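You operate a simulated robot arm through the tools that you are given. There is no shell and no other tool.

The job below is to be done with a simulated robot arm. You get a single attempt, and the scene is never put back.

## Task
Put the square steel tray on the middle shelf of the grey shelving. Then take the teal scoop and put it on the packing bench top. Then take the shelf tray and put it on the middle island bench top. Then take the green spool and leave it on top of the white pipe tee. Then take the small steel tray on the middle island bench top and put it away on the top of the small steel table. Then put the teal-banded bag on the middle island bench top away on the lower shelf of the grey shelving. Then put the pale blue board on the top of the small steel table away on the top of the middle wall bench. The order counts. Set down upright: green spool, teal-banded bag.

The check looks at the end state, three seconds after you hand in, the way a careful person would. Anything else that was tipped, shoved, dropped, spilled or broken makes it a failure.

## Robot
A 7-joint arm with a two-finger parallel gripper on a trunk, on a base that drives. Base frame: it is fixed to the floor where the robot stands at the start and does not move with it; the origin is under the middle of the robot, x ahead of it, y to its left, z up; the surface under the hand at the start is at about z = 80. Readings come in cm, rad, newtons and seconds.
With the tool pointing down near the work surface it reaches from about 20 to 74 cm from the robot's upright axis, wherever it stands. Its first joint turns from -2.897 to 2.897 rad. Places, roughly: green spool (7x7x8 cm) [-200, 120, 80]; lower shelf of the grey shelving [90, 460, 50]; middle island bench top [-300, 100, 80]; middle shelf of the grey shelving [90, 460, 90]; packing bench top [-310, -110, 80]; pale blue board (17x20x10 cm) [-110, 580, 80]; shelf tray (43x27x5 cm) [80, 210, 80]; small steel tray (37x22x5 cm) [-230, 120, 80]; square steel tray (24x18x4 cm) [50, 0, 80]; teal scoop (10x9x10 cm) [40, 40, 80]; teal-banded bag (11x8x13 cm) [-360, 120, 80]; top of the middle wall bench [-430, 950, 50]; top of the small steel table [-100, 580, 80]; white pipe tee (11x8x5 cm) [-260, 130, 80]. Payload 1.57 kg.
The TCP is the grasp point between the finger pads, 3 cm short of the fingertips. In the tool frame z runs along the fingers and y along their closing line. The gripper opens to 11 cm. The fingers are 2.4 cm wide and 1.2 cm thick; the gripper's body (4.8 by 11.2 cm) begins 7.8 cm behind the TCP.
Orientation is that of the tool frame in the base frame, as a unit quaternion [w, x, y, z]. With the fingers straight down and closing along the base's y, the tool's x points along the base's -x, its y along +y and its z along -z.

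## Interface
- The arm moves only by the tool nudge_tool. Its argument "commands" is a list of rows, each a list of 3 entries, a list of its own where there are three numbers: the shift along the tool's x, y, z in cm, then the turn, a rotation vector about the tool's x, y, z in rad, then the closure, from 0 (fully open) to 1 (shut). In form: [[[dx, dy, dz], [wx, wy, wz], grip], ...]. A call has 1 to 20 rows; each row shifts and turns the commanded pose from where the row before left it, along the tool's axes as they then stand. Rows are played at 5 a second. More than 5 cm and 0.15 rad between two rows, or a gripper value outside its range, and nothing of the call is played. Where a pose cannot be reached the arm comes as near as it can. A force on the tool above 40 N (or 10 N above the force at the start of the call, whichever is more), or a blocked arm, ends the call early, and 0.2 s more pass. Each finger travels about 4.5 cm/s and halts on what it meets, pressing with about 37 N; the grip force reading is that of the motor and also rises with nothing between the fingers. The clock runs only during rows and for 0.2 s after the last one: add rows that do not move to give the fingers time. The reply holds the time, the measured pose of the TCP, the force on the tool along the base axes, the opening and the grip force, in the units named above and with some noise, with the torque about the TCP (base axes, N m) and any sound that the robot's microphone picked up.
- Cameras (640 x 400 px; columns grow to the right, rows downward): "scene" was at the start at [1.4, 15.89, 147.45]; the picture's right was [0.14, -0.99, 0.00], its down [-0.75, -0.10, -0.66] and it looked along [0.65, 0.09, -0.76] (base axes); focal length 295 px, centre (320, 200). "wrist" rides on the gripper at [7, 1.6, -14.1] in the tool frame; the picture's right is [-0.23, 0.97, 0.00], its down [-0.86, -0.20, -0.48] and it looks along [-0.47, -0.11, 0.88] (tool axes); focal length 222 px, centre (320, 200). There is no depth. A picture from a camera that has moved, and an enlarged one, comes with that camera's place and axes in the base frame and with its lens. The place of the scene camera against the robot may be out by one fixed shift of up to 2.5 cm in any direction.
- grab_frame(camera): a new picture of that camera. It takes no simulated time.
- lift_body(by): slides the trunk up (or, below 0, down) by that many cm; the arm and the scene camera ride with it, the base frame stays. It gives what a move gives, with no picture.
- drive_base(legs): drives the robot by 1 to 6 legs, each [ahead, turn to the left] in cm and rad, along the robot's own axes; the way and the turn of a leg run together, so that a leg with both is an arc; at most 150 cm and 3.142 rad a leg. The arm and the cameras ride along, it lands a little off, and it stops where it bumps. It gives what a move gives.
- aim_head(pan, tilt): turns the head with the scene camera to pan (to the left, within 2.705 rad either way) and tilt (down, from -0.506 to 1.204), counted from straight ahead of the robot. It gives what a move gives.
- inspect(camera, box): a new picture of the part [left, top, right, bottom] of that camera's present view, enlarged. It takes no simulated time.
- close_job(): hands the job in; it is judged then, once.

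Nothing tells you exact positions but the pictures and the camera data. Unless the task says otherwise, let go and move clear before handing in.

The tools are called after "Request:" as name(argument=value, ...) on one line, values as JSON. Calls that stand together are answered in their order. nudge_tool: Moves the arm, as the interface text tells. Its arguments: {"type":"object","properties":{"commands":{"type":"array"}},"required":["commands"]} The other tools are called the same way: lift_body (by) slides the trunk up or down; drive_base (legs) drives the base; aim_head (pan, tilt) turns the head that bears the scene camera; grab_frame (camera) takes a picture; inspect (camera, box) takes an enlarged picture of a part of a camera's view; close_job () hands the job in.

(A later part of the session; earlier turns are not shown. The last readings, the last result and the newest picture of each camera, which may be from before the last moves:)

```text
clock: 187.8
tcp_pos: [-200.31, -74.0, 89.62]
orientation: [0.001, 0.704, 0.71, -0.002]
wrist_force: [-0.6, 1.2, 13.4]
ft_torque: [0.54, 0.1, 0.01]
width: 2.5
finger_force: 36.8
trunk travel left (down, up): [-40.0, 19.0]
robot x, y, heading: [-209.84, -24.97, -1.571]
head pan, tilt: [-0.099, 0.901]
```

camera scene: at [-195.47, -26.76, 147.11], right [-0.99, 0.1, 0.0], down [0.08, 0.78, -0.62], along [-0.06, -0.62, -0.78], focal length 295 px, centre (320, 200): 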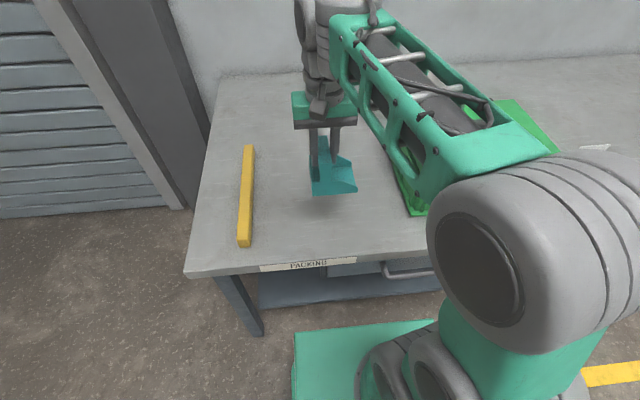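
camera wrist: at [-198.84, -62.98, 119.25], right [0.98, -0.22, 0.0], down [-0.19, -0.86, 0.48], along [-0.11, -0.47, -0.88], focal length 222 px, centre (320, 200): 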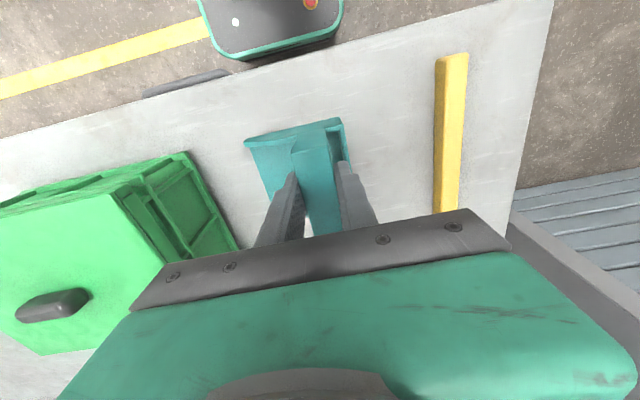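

Contact made (13 N). Opening gently and lifting straight up.

Request:
nudge_tool(commands=[[[0, 0, -0.1], [0, 0, 0], 0.9], [[0, 0, 0], [0, 0, 0], 0.65], [[0, 0, 0], [0, 0, 0], 0.5], [[0, 0, 0], [0, 0, 0], 0.5], [[0, 0, -1], [0, 0, 0], 0.5], [[0, 0, -3], [0, 0, 0], 0.5], [[0, 0, -4], [0, 0, 0], 0.5], [[0, 0, -4], [0, 0, 0], 0.5], [[0, 0, -4], [0, 0, 0], 0.5], [[0, 0, 0], [0, 0, 0], 0.5]])

Request:
grab_frame(camera="scene")

Request:
grab_frame(camera="wrist")

```text
clock: 190.0
tcp_pos: [-200.1, -73.95, 105.78]
orientation: [0.0, 0.703, 0.711, -0.001]
wrist_force: [-0.1, 0.3, 0.5]
ft_torque: [0.02, 0.0, 0.01]
width: 5.5
finger_force: 0.0
trunk travel left (down, up): [-40.0, 19.0]
robot x, y, heading: [-209.92, -24.68, -1.568]
head pan, tilt: [-0.099, 0.901]
```

```text
taken
camera scene: at [-195.48, -26.74, 147.1], right [-0.99, 0.1, 0.0], down [0.08, 0.78, -0.62], along [-0.06, -0.62, -0.78], focal length 295 px, centre (320, 200)
```

scene: 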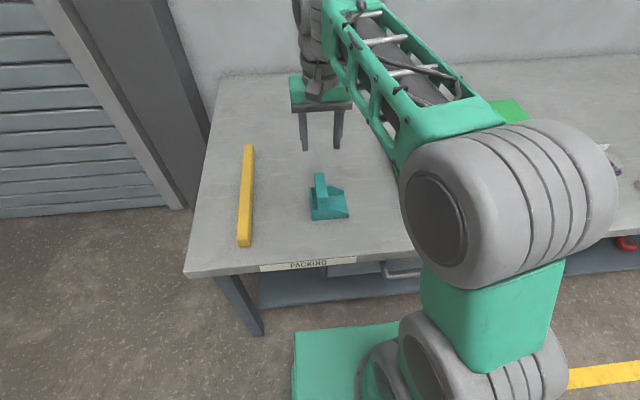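

```text
taken
camera wrist: at [-198.63, -66.93, 119.77], right [0.98, -0.22, 0.0], down [-0.19, -0.86, 0.48], along [-0.11, -0.47, -0.88], focal length 222 px, centre (320, 200)
```

wrist: 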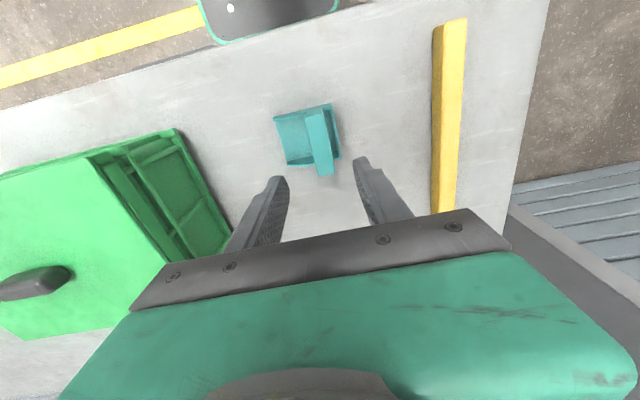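

The scoop is on the packing bench. Next is the shelf tray at the far end of the first bench; I'll back away and drive there.

Request:
drive_base(legs=[[-32, 0], [0, 1.571], [92, 0], [0, 1.571], [150, 0], [43, 0]])

Request:
drive_base(legs=[[0, -1.571], [60, 0]])

Request:
aim_head(pan=0.0, tilt=0.6)

Request:
grab_frame(camera="scene")

```text
clock: 213.4
tcp_pos: [-127.29, 249.54, 105.52]
orientation: [0.001, -0.705, 0.709, 0.0]
wrist_force: [-0.9, 0.4, 0.2]
ft_torque: [0.02, 0.03, -0.01]
width: 5.5
finger_force: 0.1
trunk travel left (down, up): [-40.0, 19.0]
robot x, y, heading: [-118.14, 200.15, 1.556]
head pan, tilt: [-0.099, 0.901]
```

```text
clock: 220.7
tcp_pos: [-8.17, 206.48, 105.7]
orientation: [0.001, 0.012, 1.0, 0.0]
wrist_force: [0.6, -0.6, -0.4]
ft_torque: [0.0, -0.04, 0.02]
width: 5.51
finger_force: 0.1
trunk travel left (down, up): [-40.0, 19.0]
robot x, y, heading: [-58.03, 198.46, -0.036]
head pan, tilt: [-0.099, 0.901]
```

```text
clock: 221.5
tcp_pos: [-8.13, 206.39, 105.55]
orientation: [0.001, 0.013, 1.0, 0.001]
wrist_force: [-0.5, 0.2, 0.3]
ft_torque: [0.02, -0.01, -0.01]
width: 5.51
finger_force: 0.1
trunk travel left (down, up): [-40.0, 19.0]
robot x, y, heading: [-57.96, 198.41, -0.033]
head pan, tilt: [0.0, 0.6]
```

```text
taken
camera scene: at [-54.83, 213.09, 149.58], right [-0.03, -1.0, 0.0], down [-0.57, 0.02, -0.82], along [0.82, -0.03, -0.57], focal length 295 px, centre (320, 200)
```

scene: 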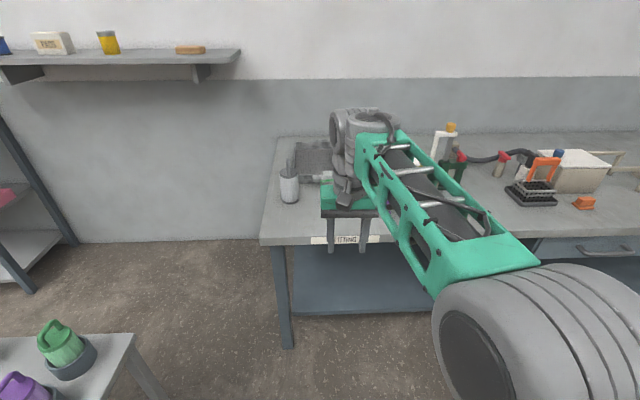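

The tray is hidden behind my arm; a tall grey flask stands at about (41, 222). I'll raise the trunk for clearance and look from the wrist camera as I approach.

Request:
lift_body(by=12)

Request:
nudge_tool(commands=[[[0, -4, 0], [0, 0, 0], 0], [[0, -4, 0], [0, 0, 0], 0], [[0, -4, 0], [0, 0, 0], 0], [[0, -4, 0], [0, 0, 0], 0], [[0, 0, 0], [0, 0, 0], 0]])

Request:
drive_base(legs=[[0, 0.033], [30, 0]])

Request:
grab_frame(camera="scene")

Request:
grab_frame(camera="wrist")

```text
clock: 223.0
tcp_pos: [-8.18, 206.4, 117.62]
orientation: [0.001, 0.012, 1.0, 0.0]
wrist_force: [0.6, -0.3, 0.2]
ft_torque: [-0.01, -0.03, -0.02]
width: 5.48
finger_force: 0.1
trunk travel left (down, up): [-52.0, 7.0]
robot x, y, heading: [-57.65, 198.57, -0.033]
head pan, tilt: [0.0, 0.6]
```

```text
clock: 224.2
tcp_pos: [-8.67, 190.37, 117.76]
orientation: [0.0, 0.012, 1.0, 0.0]
wrist_force: [-0.3, -0.4, 0.1]
ft_torque: [-0.02, -0.02, 0.02]
width: 11.01
finger_force: 0.2
trunk travel left (down, up): [-52.0, 7.0]
robot x, y, heading: [-58.15, 198.38, -0.035]
head pan, tilt: [0.0, 0.6]
```

```text
clock: 226.6
tcp_pos: [21.22, 191.93, 117.68]
orientation: [0.001, -0.003, 1.0, 0.001]
wrist_force: [0.4, 0.0, 0.4]
ft_torque: [-0.01, 0.02, -0.01]
width: 10.99
finger_force: 0.1
trunk travel left (down, up): [-52.0, 7.0]
robot x, y, heading: [-28.47, 198.37, -0.004]
head pan, tilt: [0.0, 0.6]
```

```text
taken
camera scene: at [-25.68, 213.13, 161.58], right [0.0, -1.0, 0.0], down [-0.57, 0.0, -0.82], along [0.82, 0.0, -0.57], focal length 295 px, centre (320, 200)
```

scene: 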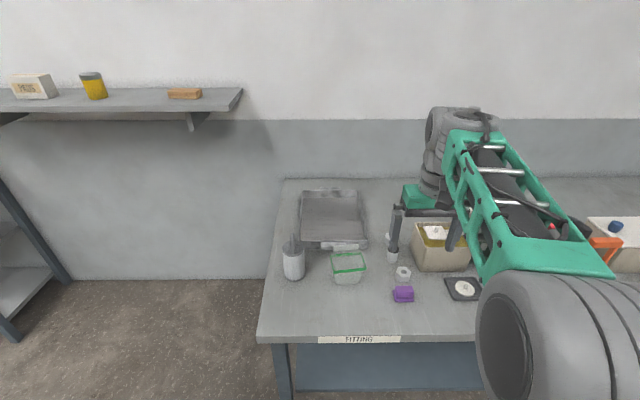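

```text
taken
camera wrist: at [14.09, 193.51, 131.91], right [0.22, 0.98, 0.0], down [0.86, -0.19, 0.48], along [0.47, -0.11, -0.88], focal length 222 px, centre (320, 200)
```

wrist: 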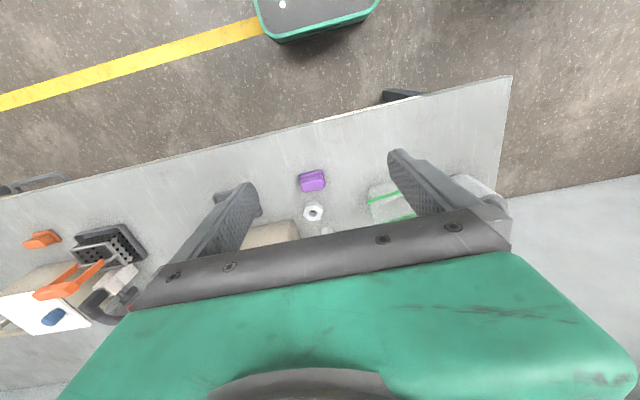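

Now the shelf tray is visible behind the flask and the green-lidded box. Zooming in.

Request:
inspect(camera="scene", box=[260, 160, 460, 320])

```text
2.50 times, centred on (360, 240) of scene
camera zoom: at [-25.68, 213.13, 161.58], right [0.0, -1.0, 0.0], down [-0.57, 0.0, -0.82], along [0.82, 0.0, -0.57], focal length 737 px, centre (220, 100)
```

zoom: 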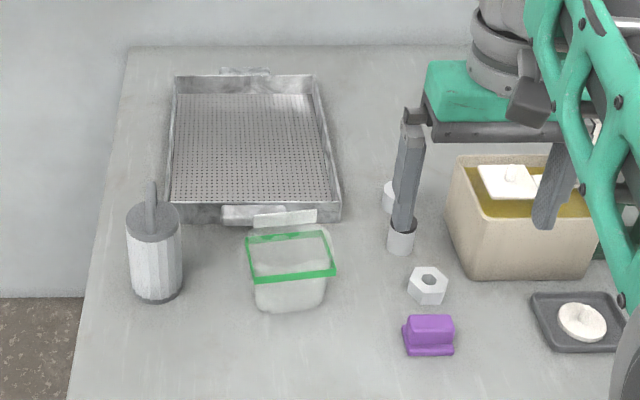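

Tray body spans x ≈ 55.6–91.3, y ≈ 196.4–222.1, rim about z = 85. I'll drive up to the bench with the arm high and then extend over the tray's right wall.

Request:
drive_base(legs=[[27, 0]])

Request:
grab_frame(camera="wrist")

Request:
aim_head(pan=0.0, tilt=0.85)

Request:
grab_frame(camera="scene")

```text
clock: 228.5
tcp_pos: [48.18, 191.84, 117.69]
orientation: [0.001, -0.002, 1.0, 0.0]
wrist_force: [0.7, 0.0, 0.8]
ft_torque: [0.0, 0.0, 0.02]
width: 10.99
finger_force: 0.1
trunk travel left (down, up): [-52.0, 7.0]
robot x, y, heading: [-1.38, 198.29, -0.005]
head pan, tilt: [0.0, 0.6]
```

```text
taken
camera wrist: at [41.15, 193.33, 131.9], right [0.22, 0.97, 0.0], down [0.86, -0.2, 0.48], along [0.47, -0.11, -0.88], focal length 222 px, centre (320, 200)
```

wrist: 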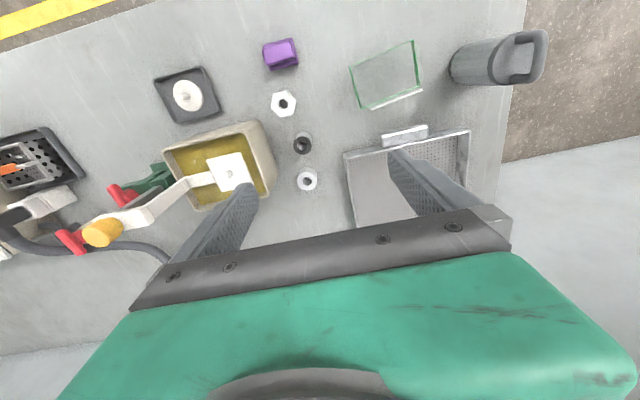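

```text
clock: 229.2
tcp_pos: [48.2, 191.71, 117.72]
orientation: [0.001, -0.003, 1.0, 0.0]
wrist_force: [-0.7, -0.3, -0.8]
ft_torque: [0.03, -0.01, -0.02]
width: 10.98
finger_force: 0.0
trunk travel left (down, up): [-52.0, 7.0]
robot x, y, heading: [-1.2, 198.04, -0.006]
head pan, tilt: [0.0, 0.85]
```

```text
taken
camera scene: at [0.33, 213.02, 159.5], right [0.0, -1.0, 0.0], down [-0.75, 0.0, -0.66], along [0.66, 0.0, -0.75], focal length 295 px, centre (320, 200)
```

scene: 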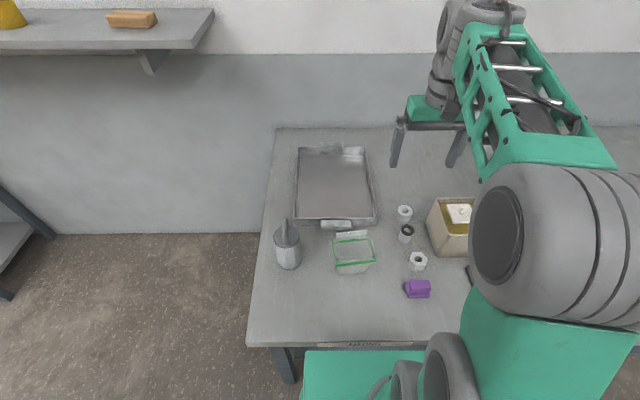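

Request:
inspect(camera="scene", box=[260, 120, 480, 300])

Request:
inspect(camera="wrist", box=[240, 0, 560, 240])

```text
2.22 times, centred on (370, 210) of scene
camera zoom: at [0.33, 213.02, 159.5], right [0.0, -1.0, 0.0], down [-0.75, 0.0, -0.66], along [0.66, 0.0, -0.75], focal length 655 px, centre (209, 178)
```

zoom: 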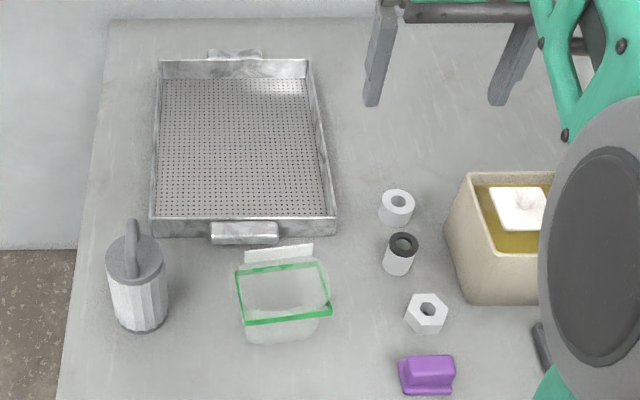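

```text
1.67 times, centred on (400, 120) of wrist
camera zoom: at [41.1, 193.33, 131.92], right [0.22, 0.97, 0.0], down [0.86, -0.2, 0.48], along [0.47, -0.11, -0.88], focal length 370 px, centre (187, 333)
```

zoom: 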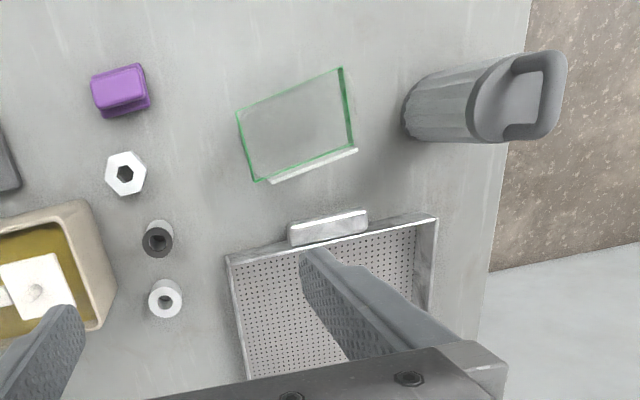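

Centre of the tray is about (74, 209), right wall at y ≈ 195.8. I'll pitch the tool slightly (0.3 rad) for reach and extend over the wall's midpoint.

Request:
nudge_tool(commands=[[[0, 0, 0], [0, -0.15, 0], 0], [[0, 0, 0], [0, -0.15, 0], 0], [[-4.04, 0.68, 1.25], [0, 0, 0], 0], [[-4.04, 0.68, 1.25], [0, 0, 0], 0], [[-4.04, 0.68, 1.25], [0, 0, 0], 0], [[-4.04, 0.68, 1.25], [0, 0, 0], 0], [[-4.04, 0.68, 1.25], [0, 0, 0], 0], [[-4.04, 0.68, 1.25], [0, 0, 0], 0], [[0, 0, 0], [0, 0, 0], 0]])

Request:
grab_frame(camera="wrist")

Request:
grab_frame(camera="scene")

```text
clock: 231.2
tcp_pos: [73.29, 195.84, 117.67]
orientation: [0.15, -0.002, 0.989, -0.002]
wrist_force: [0.5, -0.9, -0.1]
ft_torque: [0.0, -0.03, 0.0]
width: 10.99
finger_force: 0.1
out of reach, approached as far as the arm can: row 8
trunk travel left (down, up): [-52.0, 7.0]
robot x, y, heading: [-1.36, 198.06, -0.007]
head pan, tilt: [0.0, 0.85]
```

```text
taken
camera wrist: at [62.3, 197.42, 129.15], right [0.21, 0.97, 0.06], down [0.67, -0.19, 0.71], along [0.71, -0.11, -0.7], focal length 222 px, centre (320, 200)
```

wrist: 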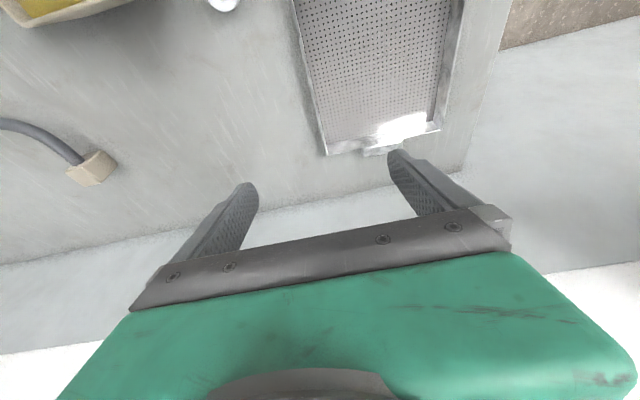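

```text
taken
camera scene: at [0.26, 213.04, 159.49], right [0.0, -1.0, 0.0], down [-0.75, 0.0, -0.66], along [0.66, 0.0, -0.75], focal length 295 px, centre (320, 200)
```

scene: 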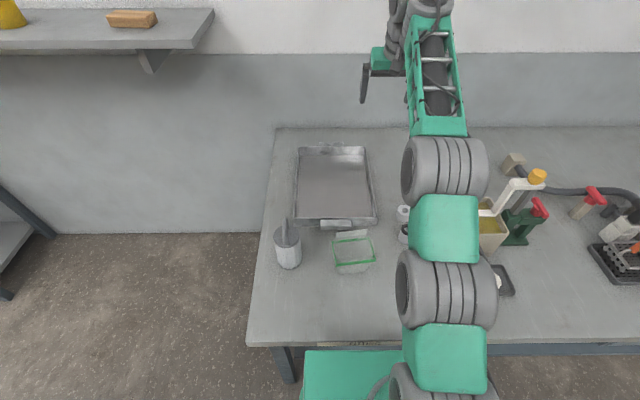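

The arm is near its limit up high but will gain reach lower down. Descending toward the wall, keeping x.

Request:
nudge_tool(commands=[[[1.22, 0, 3.93], [0, 0, 0], 0], [[1.22, 0, 3.93], [0, 0, 0], 0], [[1.22, 0, 3.93], [0, 0, 0], 0], [[1.22, 0, 3.93], [0, 0, 0], 0], [[1.22, 0, 3.93], [0, 0, 0], 0], [[1.22, 0, 3.93], [0, 0, 0], 0], [[0, 0, 0], [0, 0, 0], 0]])

Request:
grab_frame(camera="wrist")

Request:
grab_frame(camera="scene")

```text
clock: 232.8
tcp_pos: [73.5, 195.75, 92.98]
orientation: [0.15, -0.002, 0.989, 0.0]
wrist_force: [0.0, -0.2, -1.0]
ft_torque: [-0.03, 0.03, 0.02]
width: 10.99
finger_force: 0.1
trunk travel left (down, up): [-52.0, 7.0]
robot x, y, heading: [-1.15, 198.2, -0.009]
head pan, tilt: [0.0, 0.85]
```

```text
taken
camera wrist: at [62.48, 197.32, 104.42], right [0.21, 0.97, 0.07], down [0.68, -0.2, 0.71], along [0.71, -0.11, -0.7], focal length 222 px, centre (320, 200)
```

wrist: 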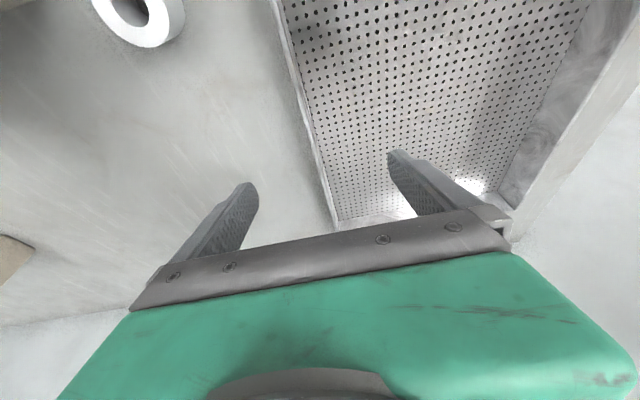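

```text
taken
camera scene: at [0.36, 213.03, 159.49], right [0.0, -1.0, 0.0], down [-0.75, 0.0, -0.66], along [0.66, 0.0, -0.75], focal length 295 px, centre (320, 200)
```

scene: 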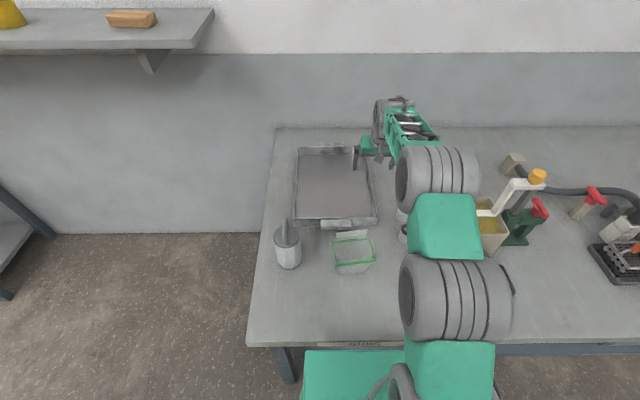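

The wall runs right between the fingers (y ≈ 195.6). Going down with a 5.5 cm opening.

Request:
nudge_tool(commands=[[[0.74, 0, 2.39], [0, 0, 0], 0.4], [[0.74, -0.1, 2.39], [0, 0, 0], 0.5], [[0.6, 0, 1.91], [0, 0, 0], 0.5], [[0.24, 0, 0.76], [0, 0, 0], 0.5], [[0.15, 0, 0.48], [0, 0, 0], 0.5], [[0, 0, 0], [0, 0, 0], 0.5]])

Request:
grab_frame(camera="wrist")

Request:
inspect(camera="scene", box=[280, 90, 480, 250])

```text
clock: 234.2
tcp_pos: [73.29, 195.67, 84.66]
orientation: [0.15, -0.003, 0.989, 0.0]
wrist_force: [-0.6, -0.5, 0.1]
ft_torque: [0.01, 0.01, -0.04]
width: 5.51
finger_force: 0.1
trunk travel left (down, up): [-52.0, 7.0]
robot x, y, heading: [-1.2, 197.88, -0.006]
head pan, tilt: [0.0, 0.85]
```

```text
taken
camera wrist: at [62.31, 197.2, 96.13], right [0.21, 0.97, 0.07], down [0.68, -0.2, 0.71], along [0.71, -0.11, -0.7], focal length 222 px, centre (320, 200)
```

wrist: 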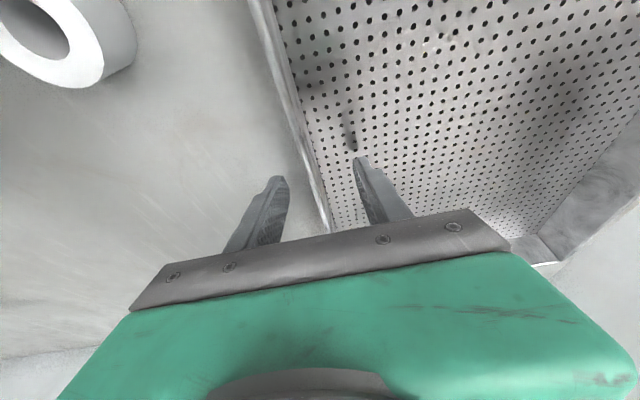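

```text
2.50 times, centred on (380, 170) of scene
camera zoom: at [0.34, 213.02, 159.49], right [0.0, -1.0, 0.0], down [-0.75, 0.0, -0.66], along [0.66, 0.0, -0.75], focal length 737 px, centre (170, 275)
```

zoom: 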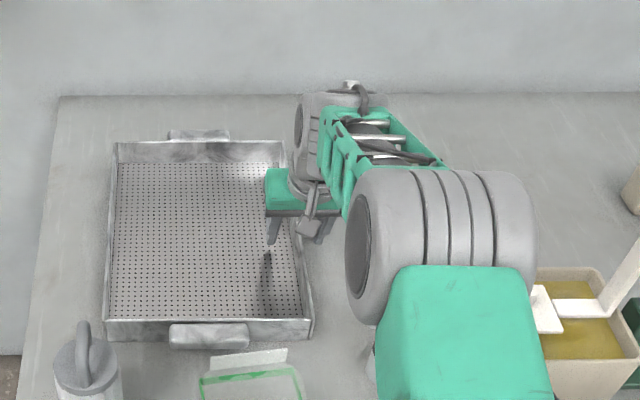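

Slightly deeper for a tall contact, then close.

Request:
nudge_tool(commands=[[[0, 0, 0.5], [0, 0, 0], 0.5], [[0, 0, 0.4], [0, 0, 0], 0.5], [[0, 0, 0], [0, 0, 0], 0.5], [[0, 0, 0], [0, 0, 0], 0.75], [[0, 0, 0], [0, 0, 0], 1], [[0, 0, 0], [0, 0, 0], 1], [[0, 0, 0], [0, 0, 0], 1], [[0, 0, 0], [0, 0, 0], 1], [[0, 0, 0], [0, 0, 0], 1]])

Request:
grab_frame(camera="wrist")

```text
clock: 236.2
tcp_pos: [73.44, 195.51, 83.81]
orientation: [0.151, -0.002, 0.989, 0.0]
wrist_force: [-0.8, 0.2, 0.4]
ft_torque: [-0.5, -0.18, -0.15]
width: 0.49
finger_force: 25.2
trunk travel left (down, up): [-52.0, 7.0]
robot x, y, heading: [-1.31, 198.34, -0.003]
head pan, tilt: [0.0, 0.85]
```

```text
taken
camera wrist: at [62.59, 197.12, 95.25], right [0.21, 0.97, 0.07], down [0.68, -0.2, 0.71], along [0.71, -0.11, -0.7], focal length 222 px, centre (320, 200)
```

wrist: 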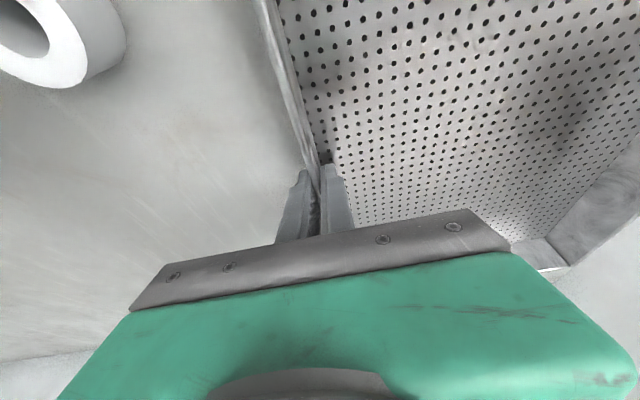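

Gripped. Lifting 1.5 cm slowly to check weight and sag.

Request:
nudge_tool(commands=[[[-0.09, 0, -0.29], [0, 0, 0], 1], [[-0.09, 0, -0.29], [0, 0, 0], 1], [[-0.09, 0, -0.29], [0, 0, 0], 1], [[-0.09, 0, -0.29], [0, 0, 0], 1], [[-0.09, 0, -0.29], [0, 0, 0], 1], [[0, 0, 0], [0, 0, 0], 1], [[0, 0, 0], [0, 0, 0], 1]])

Request:
inspect(camera="scene", box=[280, 90, 480, 250])

Request:
grab_frame(camera="wrist")

```text
clock: 237.8
tcp_pos: [73.46, 195.52, 85.16]
orientation: [0.149, -0.002, 0.989, 0.0]
wrist_force: [0.2, 0.0, -3.7]
ft_torque: [-0.59, 0.1, 0.01]
width: 0.51
finger_force: 25.4
trunk travel left (down, up): [-52.0, 7.0]
robot x, y, heading: [-1.41, 198.46, -0.005]
head pan, tilt: [0.0, 0.85]
```

```text
2.50 times, centred on (380, 170) of scene
camera zoom: at [0.39, 213.03, 159.49], right [0.0, -1.0, 0.0], down [-0.75, 0.0, -0.66], along [0.66, 0.0, -0.75], focal length 737 px, centre (170, 275)
```

zoom: 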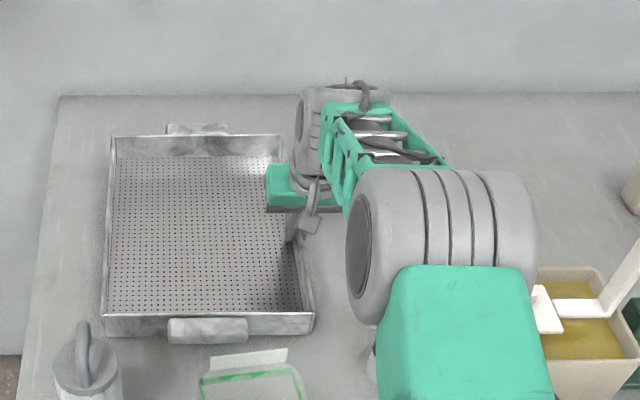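

```text
taken
camera wrist: at [62.54, 197.11, 96.63], right [0.21, 0.97, 0.07], down [0.68, -0.2, 0.71], along [0.71, -0.11, -0.7], focal length 222 px, centre (320, 200)
```

wrist: 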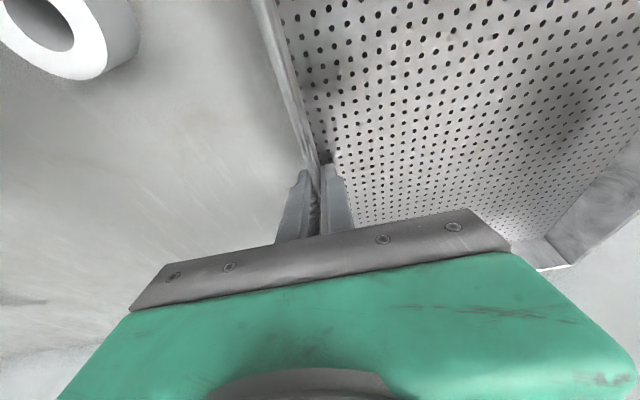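

The tray weighs only about 0.45 kg and stays level. Lifting it well clear of the flask, then raising the trunk.

Request:
nudge_tool(commands=[[[-0.593, 0, -1.91], [0, 0, 0], 1], [[-0.593, 0, -1.91], [0, 0, 0], 1], [[-0.593, 0, -1.91], [0, 0, 0], 1], [[-0.593, 0, -1.91], [0, 0, 0], 1], [[-0.593, 0, -1.91], [0, 0, 0], 1], [[-0.593, 0, -1.91], [0, 0, 0], 1], [[-0.593, 0, -1.91], [0, 0, 0], 1], [[-0.593, 0, -1.91], [0, 0, 0], 1], [[-0.593, 0, -1.91], [0, 0, 0], 1], [[-0.593, 0, -1.91], [0, 0, 0], 1], [[-0.593, 0, -1.91], [0, 0, 0], 1], [[0, 0, 0], [0, 0, 0], 1]])

Request:
lift_body(by=7)

Request:
grab_frame(camera="scene")

```text
clock: 240.4
tcp_pos: [73.43, 195.64, 107.4]
orientation: [0.149, -0.003, 0.989, 0.001]
wrist_force: [-0.3, 0.6, -3.3]
ft_torque: [-0.59, 0.07, -0.03]
width: 0.5
finger_force: 25.2
trunk travel left (down, up): [-52.0, 7.0]
robot x, y, heading: [-1.22, 198.47, -0.001]
head pan, tilt: [0.0, 0.85]
```

```text
clock: 241.5
tcp_pos: [73.43, 195.57, 114.28]
orientation: [0.15, -0.002, 0.989, 0.0]
wrist_force: [0.0, -0.6, -3.7]
ft_torque: [-0.59, 0.09, -0.02]
width: 0.48
finger_force: 25.0
trunk travel left (down, up): [-59.0, 0.0]
robot x, y, heading: [-1.64, 198.56, -0.004]
head pan, tilt: [0.0, 0.85]
```

```text
taken
camera scene: at [0.41, 213.04, 166.49], right [0.0, -1.0, 0.0], down [-0.75, 0.0, -0.66], along [0.66, 0.0, -0.75], focal length 295 px, centre (320, 200)
```

scene: 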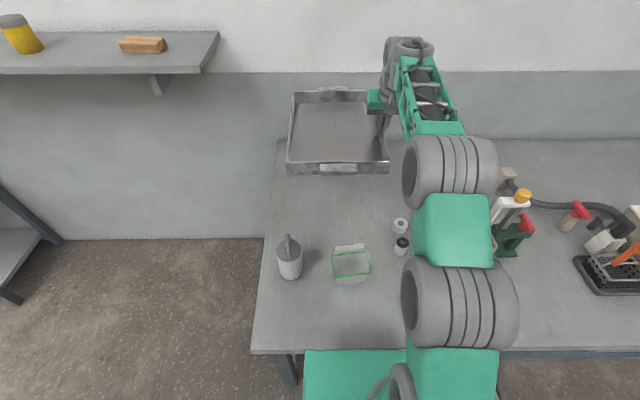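

Tray is high and level. I'll pull it in 20 cm, back away from the bench, and then look over the island bench for a free spot.

Request:
nudge_tool(commands=[[[2.39, 0, -0.74], [0, 0, 0], 1], [[2.39, 0, -0.74], [0, 0, 0], 1], [[2.39, 0, -0.74], [0, 0, 0], 1], [[2.39, 0, -0.74], [0, 0, 0], 1], [[2.39, 0, -0.74], [0, 0, 0], 1], [[2.39, 0, -0.74], [0, 0, 0], 1], [[2.39, 0, -0.74], [0, 0, 0], 1], [[0, 0, 0], [0, 0, 0], 1]])

Request:
drive_base(legs=[[-110, 0]])

Request:
aim_head(pan=2.7, tilt=0.35)

Request:
grab_frame(camera="scene")

```text
clock: 243.3
tcp_pos: [55.94, 195.53, 114.32]
orientation: [0.15, -0.003, 0.989, 0.001]
wrist_force: [-0.7, 0.3, -4.9]
ft_torque: [-0.57, 0.05, 0.02]
width: 0.49
finger_force: 25.8
trunk travel left (down, up): [-59.0, 0.0]
robot x, y, heading: [-1.51, 198.26, -0.008]
head pan, tilt: [0.0, 0.85]
```

```text
clock: 249.0
tcp_pos: [-54.87, 196.1, 114.4]
orientation: [0.151, -0.009, 0.988, 0.001]
wrist_force: [-0.5, -0.6, -4.5]
ft_torque: [-0.61, 0.08, -0.02]
width: 0.48
finger_force: 25.3
trunk travel left (down, up): [-59.0, 0.0]
robot x, y, heading: [-111.75, 198.17, 0.011]
head pan, tilt: [0.0, 0.85]
```

```text
clock: 251.4
tcp_pos: [-54.99, 196.08, 114.35]
orientation: [0.149, -0.01, 0.989, 0.002]
wrist_force: [-0.2, 0.2, -4.2]
ft_torque: [-0.57, 0.06, -0.02]
width: 0.47
finger_force: 25.0
trunk travel left (down, up): [-59.0, 0.0]
robot x, y, heading: [-111.71, 197.94, 0.007]
head pan, tilt: [2.7, 0.351]
```

```text
taken
camera scene: at [-126.91, 216.66, 170.86], right [0.42, 0.91, 0.0], down [0.31, -0.14, -0.94], along [-0.85, 0.39, -0.34], focal length 295 px, centre (320, 200)
```

scene: 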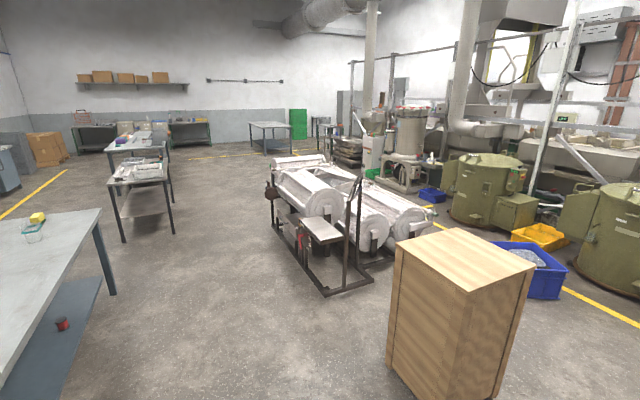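

I see the island's far corner at about (−402, 146). I'll turn around clockwise to face west and look down along the island bench.

Request:
drive_base(legs=[[0, -1.571], [0, -1.571]])

Request:
aim_head(pan=0.6, tilt=0.5)

Request:
grab_frame(camera="scene")

```text
clock: 259.4
tcp_pos: [-169.2, 199.37, 114.37]
orientation: [0.002, 0.989, 0.014, -0.149]
wrist_force: [1.0, 0.0, -3.9]
ft_torque: [0.58, -0.09, 0.0]
width: 0.48
finger_force: 24.9
trunk travel left (down, up): [-59.0, 0.0]
robot x, y, heading: [-111.9, 197.72, -3.124]
head pan, tilt: [2.7, 0.351]
```

```text
clock: 261.4
tcp_pos: [-169.22, 199.41, 114.4]
orientation: [0.002, 0.989, 0.014, -0.149]
wrist_force: [0.1, 0.3, -4.9]
ft_torque: [0.62, -0.09, 0.02]
width: 0.49
finger_force: 25.7
trunk travel left (down, up): [-59.0, 0.0]
robot x, y, heading: [-111.96, 197.9, -3.12]
head pan, tilt: [0.6, 0.499]
```

```text
taken
camera scene: at [-113.53, 176.69, 169.49], right [-0.58, 0.81, 0.0], down [0.39, 0.28, -0.88], along [-0.71, -0.51, -0.48], focal length 295 px, centre (320, 200)
```

scene: 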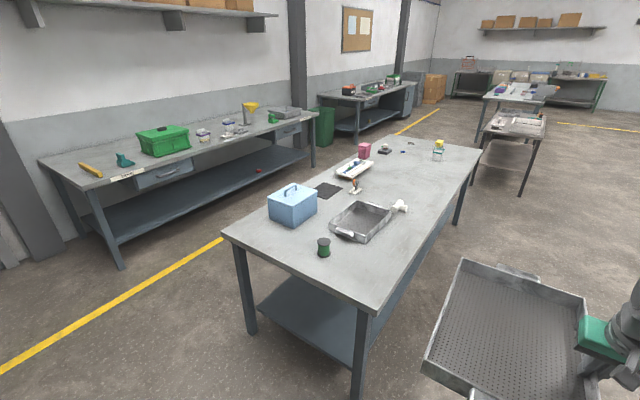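

Excellent view of the island bench. Zooming in on its objects.

Request:
inspect(camera="scene", box=[240, 130, 480, 290])

Request:
inspect(camera="scene", box=[330, 120, 470, 210])

```text
2.50 times, centred on (360, 210) of scene
camera zoom: at [-113.53, 176.69, 169.49], right [-0.58, 0.81, 0.0], down [0.39, 0.28, -0.88], along [-0.71, -0.51, -0.48], focal length 737 px, centre (220, 175)
```

zoom: 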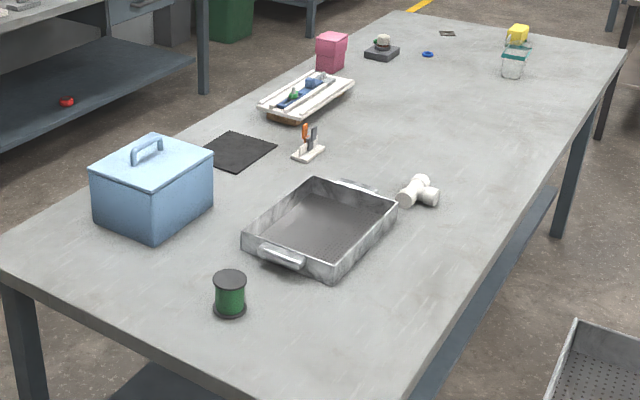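

```text
4.44 times, centred on (400, 165) of scene
camera zoom: at [-113.53, 176.69, 169.49], right [-0.58, 0.81, 0.0], down [0.39, 0.28, -0.88], along [-0.71, -0.51, -0.48], focal length 1310 px, centre (-36, 356)
```

zoom: 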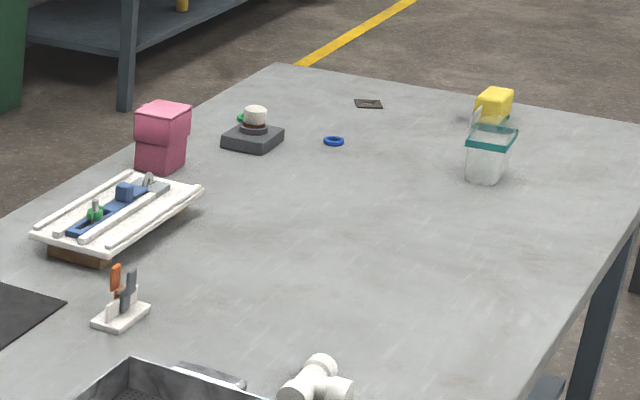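

Positions on the island: spool ≈ (−202, 114), small steel tray x −248…−218, y 107–127, white tee ≈ (−262, 127), bag ≈ (−354, 121). A large free area exists around (−310, 118); I'll bring the shelf tray in from the north side there.

Request:
drive_base(legs=[[150, 0], [59, 0], [0, 1.55]])

Request:
aim_head(pan=0.0, tilt=0.75)

Request:
grab_frame(camera="scene")

```text
clock: 275.6
tcp_pos: [-325.58, 140.45, 114.38]
orientation: [0.105, 0.707, 0.691, -0.107]
wrist_force: [0.3, 0.2, -5.1]
ft_torque: [0.09, 0.56, 0.01]
width: 0.47
finger_force: 24.8
trunk travel left (down, up): [-59.0, 0.0]
robot x, y, heading: [-321.39, 197.46, -1.605]
head pan, tilt: [0.6, 0.499]
```

```text
clock: 276.6
tcp_pos: [-325.61, 140.51, 114.43]
orientation: [0.105, 0.707, 0.691, -0.107]
wrist_force: [0.6, 0.1, -4.3]
ft_torque: [0.16, 0.57, -0.04]
width: 0.51
finger_force: 24.8
trunk travel left (down, up): [-59.0, 0.0]
robot x, y, heading: [-321.3, 197.65, -1.602]
head pan, tilt: [0.0, 0.75]
```

```text
taken
camera scene: at [-306.2, 194.02, 167.3], right [-1.0, 0.03, 0.0], down [0.02, 0.68, -0.73], along [-0.02, -0.73, -0.68], focal length 295 px, centre (320, 200)
```

scene: 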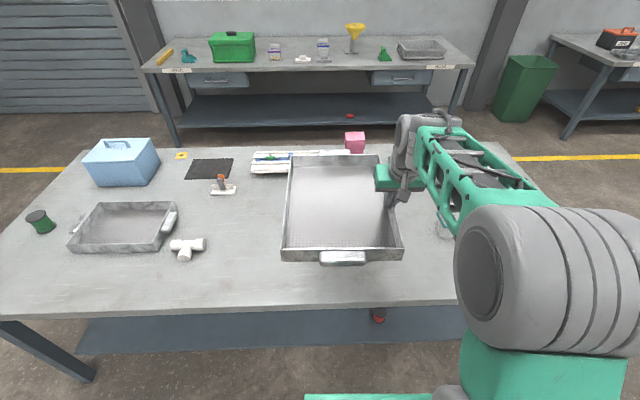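

Aligned well; the free area is right under the tray. Squaring up and driving 22 cm closer.

Request:
drive_base(legs=[[0, 0.031], [22, 0]])

Request:
aim_head(pan=-0.2, tilt=0.85)

Request:
grab_frame(camera="scene")

Request:
grab_frame(camera="wrist")

```text
clock: 278.7
tcp_pos: [-323.68, 118.19, 114.28]
orientation: [0.107, 0.695, 0.703, -0.105]
wrist_force: [-0.5, -0.4, -4.1]
ft_torque: [0.15, 0.59, 0.0]
width: 0.47
finger_force: 25.1
trunk travel left (down, up): [-59.0, 0.0]
robot x, y, heading: [-321.26, 175.28, -1.57]
head pan, tilt: [0.0, 0.75]
```

```text
clock: 279.4
tcp_pos: [-323.66, 118.27, 114.26]
orientation: [0.107, 0.695, 0.703, -0.106]
wrist_force: [-0.3, 0.8, -3.9]
ft_torque: [0.07, 0.61, 0.0]
width: 0.48
finger_force: 25.4
trunk travel left (down, up): [-59.0, 0.0]
robot x, y, heading: [-321.22, 175.22, -1.57]
head pan, tilt: [-0.201, 0.85]
```

```text
taken
camera scene: at [-307.68, 173.05, 166.49], right [-0.98, 0.2, 0.0], down [0.15, 0.74, -0.66], along [-0.13, -0.65, -0.75], focal length 295 px, centre (320, 200)
```

scene: 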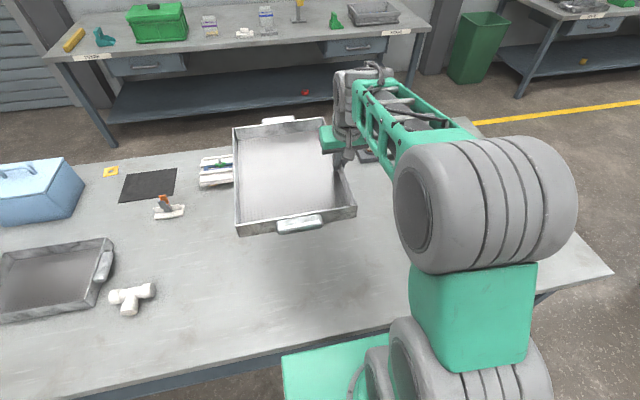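

```text
taken
camera wrist: at [-322.2, 129.1, 125.79], right [0.98, -0.21, 0.07], down [-0.19, -0.68, 0.71], along [-0.1, -0.71, -0.7], focal length 222 px, centre (320, 200)
```

wrist: 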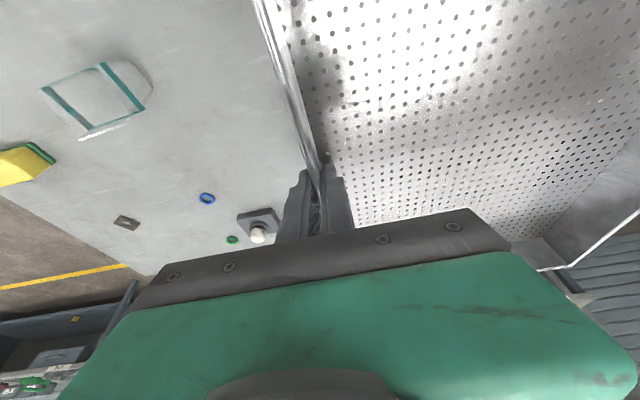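

Footprint on the bench will be x −324…−297, y 97–140, which is clear of everything. Lowering the trunk by 19 cm first.

Request:
lift_body(by=-19)

Request:
grab_frame(camera="scene")

```text
clock: 281.5
tcp_pos: [-323.67, 118.26, 95.37]
orientation: [0.106, 0.696, 0.702, -0.106]
wrist_force: [0.3, 0.4, -3.5]
ft_torque: [0.06, 0.57, 0.0]
width: 0.5
finger_force: 25.1
trunk travel left (down, up): [-40.0, 19.0]
robot x, y, heading: [-321.18, 175.26, -1.567]
head pan, tilt: [-0.201, 0.85]
```

```text
taken
camera scene: at [-307.69, 173.07, 147.5], right [-0.98, 0.2, 0.0], down [0.15, 0.74, -0.66], along [-0.13, -0.65, -0.75], focal length 295 px, centre (320, 200)
```

scene: 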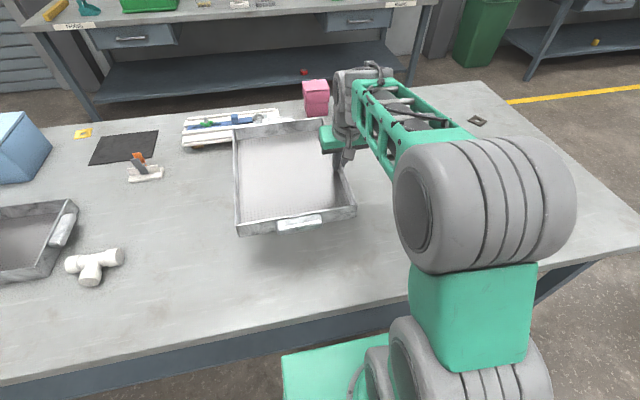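

Request:
nudge_tool(commands=[[[0.593, 0, 1.91], [0, 0, 0], 1], [[0.593, 0, 1.91], [0, 0, 0], 1], [[0.593, 0, 1.91], [0, 0, 0], 1], [[0.593, 0, 1.91], [0, 0, 0], 1], [[0.445, 0, 1.43], [0, 0, 0], 1], [[0.24, 0, 0.76], [0, 0, 0], 1], [[0.15, 0, 0.48], [0, 0, 0], 1], [[0, 0, 0], [0, 0, 0], 1]])

Request:
inspect(camera="scene", box=[170, 80, 410, 260])

```text
clock: 283.3
tcp_pos: [-323.56, 118.35, 84.52]
orientation: [0.106, 0.695, 0.703, -0.106]
wrist_force: [-0.9, -0.2, -4.2]
ft_torque: [0.07, 0.61, -0.01]
width: 0.49
finger_force: 25.6
trunk travel left (down, up): [-40.0, 19.0]
robot x, y, heading: [-321.4, 175.35, -1.572]
head pan, tilt: [-0.201, 0.85]
```

```text
2.22 times, centred on (290, 170) of scene
camera zoom: at [-307.68, 173.06, 147.49], right [-0.98, 0.2, 0.0], down [0.15, 0.74, -0.66], along [-0.13, -0.65, -0.75], focal length 655 px, centre (387, 267)
```

zoom: 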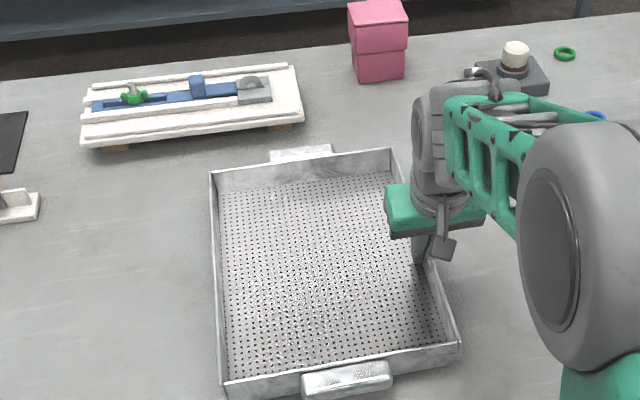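

Nearly down, well clear of the tool tray and the pink box. Small steps to contact.

Request:
nudge_tool(commands=[[[0.09, 0, 0.29], [0, 0, 0], 1], [[0.06, 0, 0.19], [0, 0, 0], 1], [[0.06, 0, 0.19], [0, 0, 0], 1], [[0, 0, 0], [0, 0, 0], 1]])

```text
clock: 284.3
tcp_pos: [-323.64, 118.26, 83.89]
orientation: [0.107, 0.695, 0.703, -0.107]
wrist_force: [-0.3, 0.4, -1.0]
ft_torque: [-0.43, -0.11, 0.03]
width: 0.46
finger_force: 25.3
trunk travel left (down, up): [-40.0, 19.0]
robot x, y, heading: [-321.13, 175.47, -1.572]
head pan, tilt: [-0.201, 0.85]
```

Request:
nudge_tool(commands=[[[0.04, 0, 0.13], [0, 0, 0], 1], [[0, 0, 0], [0, 0, 0], 1], [[0, 0, 0], [0, 0, 0], 0.85], [[0, 0, 0], [0, 0, 0], 0.7], [[0, 0, 0], [0, 0, 0], 0.7], [[0, 0, 0], [0, 0, 0], 0.7]])

Request:
grab_frame(camera="wrist")

```text
clock: 285.7
tcp_pos: [-323.59, 118.23, 83.78]
orientation: [0.106, 0.695, 0.703, -0.105]
wrist_force: [0.0, 0.7, -0.6]
ft_torque: [0.01, -0.02, -0.02]
width: 3.31
finger_force: 0.1
trunk travel left (down, up): [-40.0, 19.0]
robot x, y, heading: [-321.06, 175.51, -1.568]
head pan, tilt: [-0.201, 0.85]
```

```text
taken
camera wrist: at [-322.17, 129.11, 95.19], right [0.98, -0.21, 0.07], down [-0.19, -0.68, 0.71], along [-0.1, -0.71, -0.7], focal length 222 px, centre (320, 200)
```

wrist: 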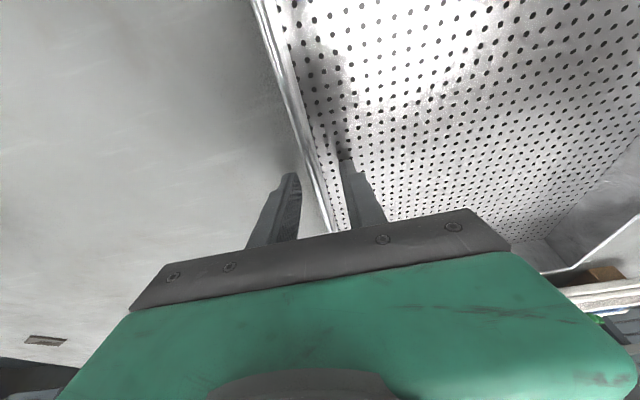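

Released cleanly. Raising the hand straight up.

Request:
nudge_tool(commands=[[[-0.3, 0, -0.955], [0, 0, 0], 0.7], [[-0.6, 0, -1.91], [0, 0, 0], 0.7], [[-0.89, 0, -2.865], [0, 0, 0], 0.7], [[-0.89, 0, -2.865], [0, 0, 0], 0.7], [[-0.89, 0, -2.865], [0, 0, 0], 0.7], [[-0.89, 0, -2.865], [0, 0, 0], 0.7], [[-0.89, 0, -2.865], [0, 0, 0], 0.7], [[-0.89, 0, -2.865], [0, 0, 0], 0.7], [[0, 0, 0], [0, 0, 0], 0.7]])

Request:
grab_frame(camera="scene")

```text
clock: 287.7
tcp_pos: [-323.48, 118.25, 104.75]
orientation: [0.106, 0.696, 0.703, -0.105]
wrist_force: [-0.1, -0.2, -0.1]
ft_torque: [0.02, -0.01, -0.03]
width: 3.3
finger_force: 0.1
trunk travel left (down, up): [-40.0, 19.0]
robot x, y, heading: [-321.0, 175.34, -1.565]
head pan, tilt: [-0.201, 0.85]
```

```text
taken
camera scene: at [-307.69, 173.11, 147.49], right [-0.98, 0.2, 0.0], down [0.15, 0.74, -0.66], along [-0.13, -0.65, -0.75], focal length 295 px, centre (320, 200)
```

scene: 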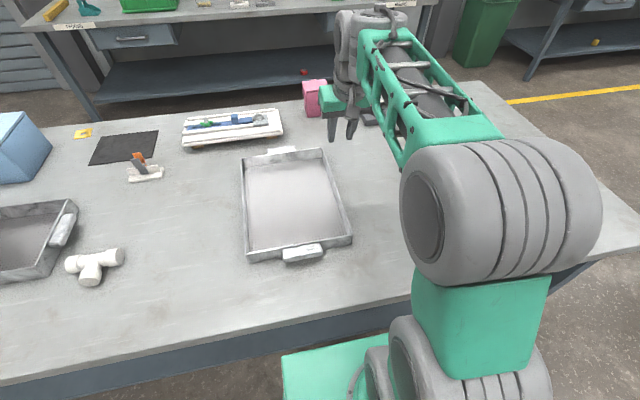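

The shelf tray is on the island bench. Now the green spool: I'll straighten the tool, back off, and reposition in front of the spool and tee.

Request:
nudge_tool(commands=[[[0, 0, 0], [0, 0.15, 0], 0.3], [[0, 0, 0], [0, 0.15, 0], 0], [[2, 2, 0], [0, 0, 0], 0], [[2, 2, 0], [0, 0, 0], 0], [[2, 2, 0], [0, 0, 0], 0], [[0, 0, 0], [0, 0, 0], 0]])

Request:
drive_base(legs=[[-25, 0], [0, 1.568], [96, 0], [0, -1.571]])

Request:
aim_head(pan=0.0, tilt=0.75)

Request:
grab_frame(camera="scene")

```text
clock: 289.1
tcp_pos: [-317.72, 124.38, 104.81]
orientation: [0.0, 0.704, 0.71, 0.0]
wrist_force: [-0.1, 0.2, -1.0]
ft_torque: [-0.03, 0.0, 0.02]
width: 10.98
finger_force: 0.1
trunk travel left (down, up): [-40.0, 19.0]
robot x, y, heading: [-321.57, 175.25, -1.57]
head pan, tilt: [-0.201, 0.85]
```

```text
clock: 303.1
tcp_pos: [-221.76, 145.8, 104.68]
orientation: [0.0, 0.709, 0.706, 0.0]
wrist_force: [-0.7, -0.7, -0.1]
ft_torque: [-0.03, 0.0, 0.0]
width: 10.98
finger_force: 0.1
trunk travel left (down, up): [-40.0, 19.0]
robot x, y, heading: [-224.4, 196.64, -1.581]
head pan, tilt: [-0.201, 0.85]
```

```text
clock: 303.8
tcp_pos: [-221.61, 145.95, 104.78]
orientation: [0.0, 0.709, 0.706, 0.0]
wrist_force: [0.3, 0.8, -0.1]
ft_torque: [0.03, 0.0, -0.01]
width: 10.98
finger_force: 0.2
trunk travel left (down, up): [-40.0, 19.0]
robot x, y, heading: [-224.57, 196.78, -1.581]
head pan, tilt: [0.0, 0.75]
```

```text
taken
camera scene: at [-209.32, 193.76, 148.29], right [-1.0, 0.01, 0.0], down [0.01, 0.68, -0.73], along [-0.01, -0.73, -0.68], focal length 295 px, centre (320, 200)
```

scene: 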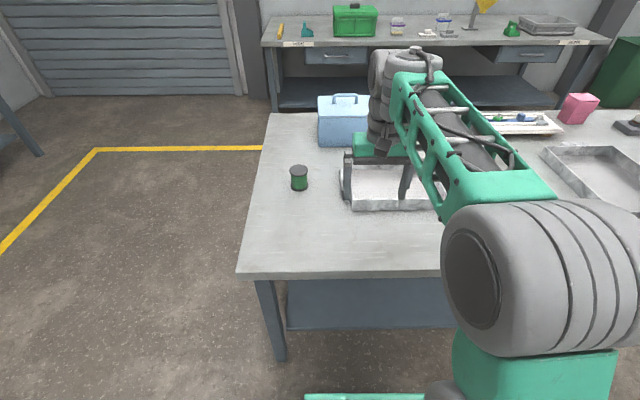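

Request:
drive_base(legs=[[0, 0.01], [21, 0]])

Request:
grab_frame(camera="wrist")

Request:
aim_head(pan=0.1, tilt=0.95)

Request:
grab_frame(camera="scene")

```text
clock: 305.8
tcp_pos: [-221.26, 124.69, 104.78]
orientation: [0.0, 0.705, 0.709, -0.001]
wrist_force: [-0.9, -1.2, 0.0]
ft_torque: [-0.04, 0.0, -0.01]
width: 11.0
finger_force: 0.1
trunk travel left (down, up): [-40.0, 19.0]
robot x, y, heading: [-224.52, 175.94, -1.577]
head pan, tilt: [0.0, 0.75]
```

```text
taken
camera wrist: at [-219.76, 131.65, 118.9], right [0.97, -0.22, 0.0], down [-0.2, -0.86, 0.48], along [-0.11, -0.47, -0.88], focal length 222 px, centre (320, 200)
```

wrist: 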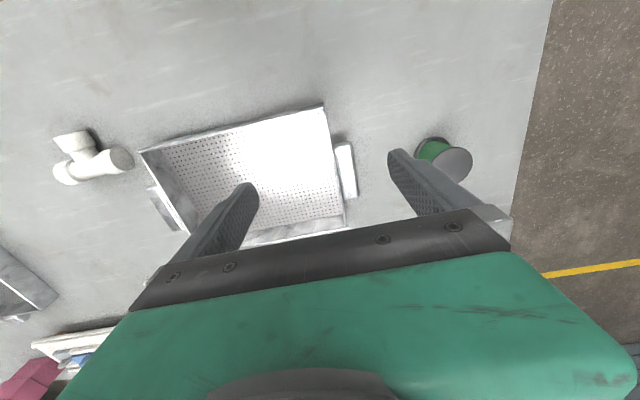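

```text
clock: 306.5
tcp_pos: [-221.32, 124.64, 104.77]
orientation: [0.0, 0.705, 0.709, 0.0]
wrist_force: [-0.1, 0.6, 0.3]
ft_torque: [0.01, -0.02, -0.05]
width: 11.0
finger_force: 0.0
trunk travel left (down, up): [-40.0, 19.0]
robot x, y, heading: [-224.5, 175.83, -1.576]
head pan, tilt: [0.099, 0.949]
```

```text
taken
camera scene: at [-208.65, 173.67, 146.75], right [-1.0, -0.09, 0.0], down [-0.08, 0.81, -0.58], along [0.05, -0.58, -0.81], focal length 295 px, centre (320, 200)
```

scene: 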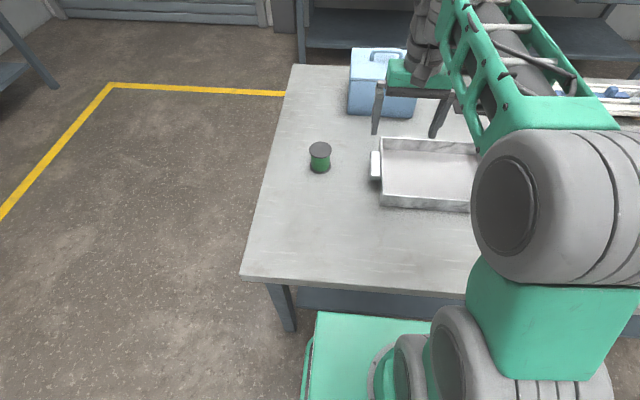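

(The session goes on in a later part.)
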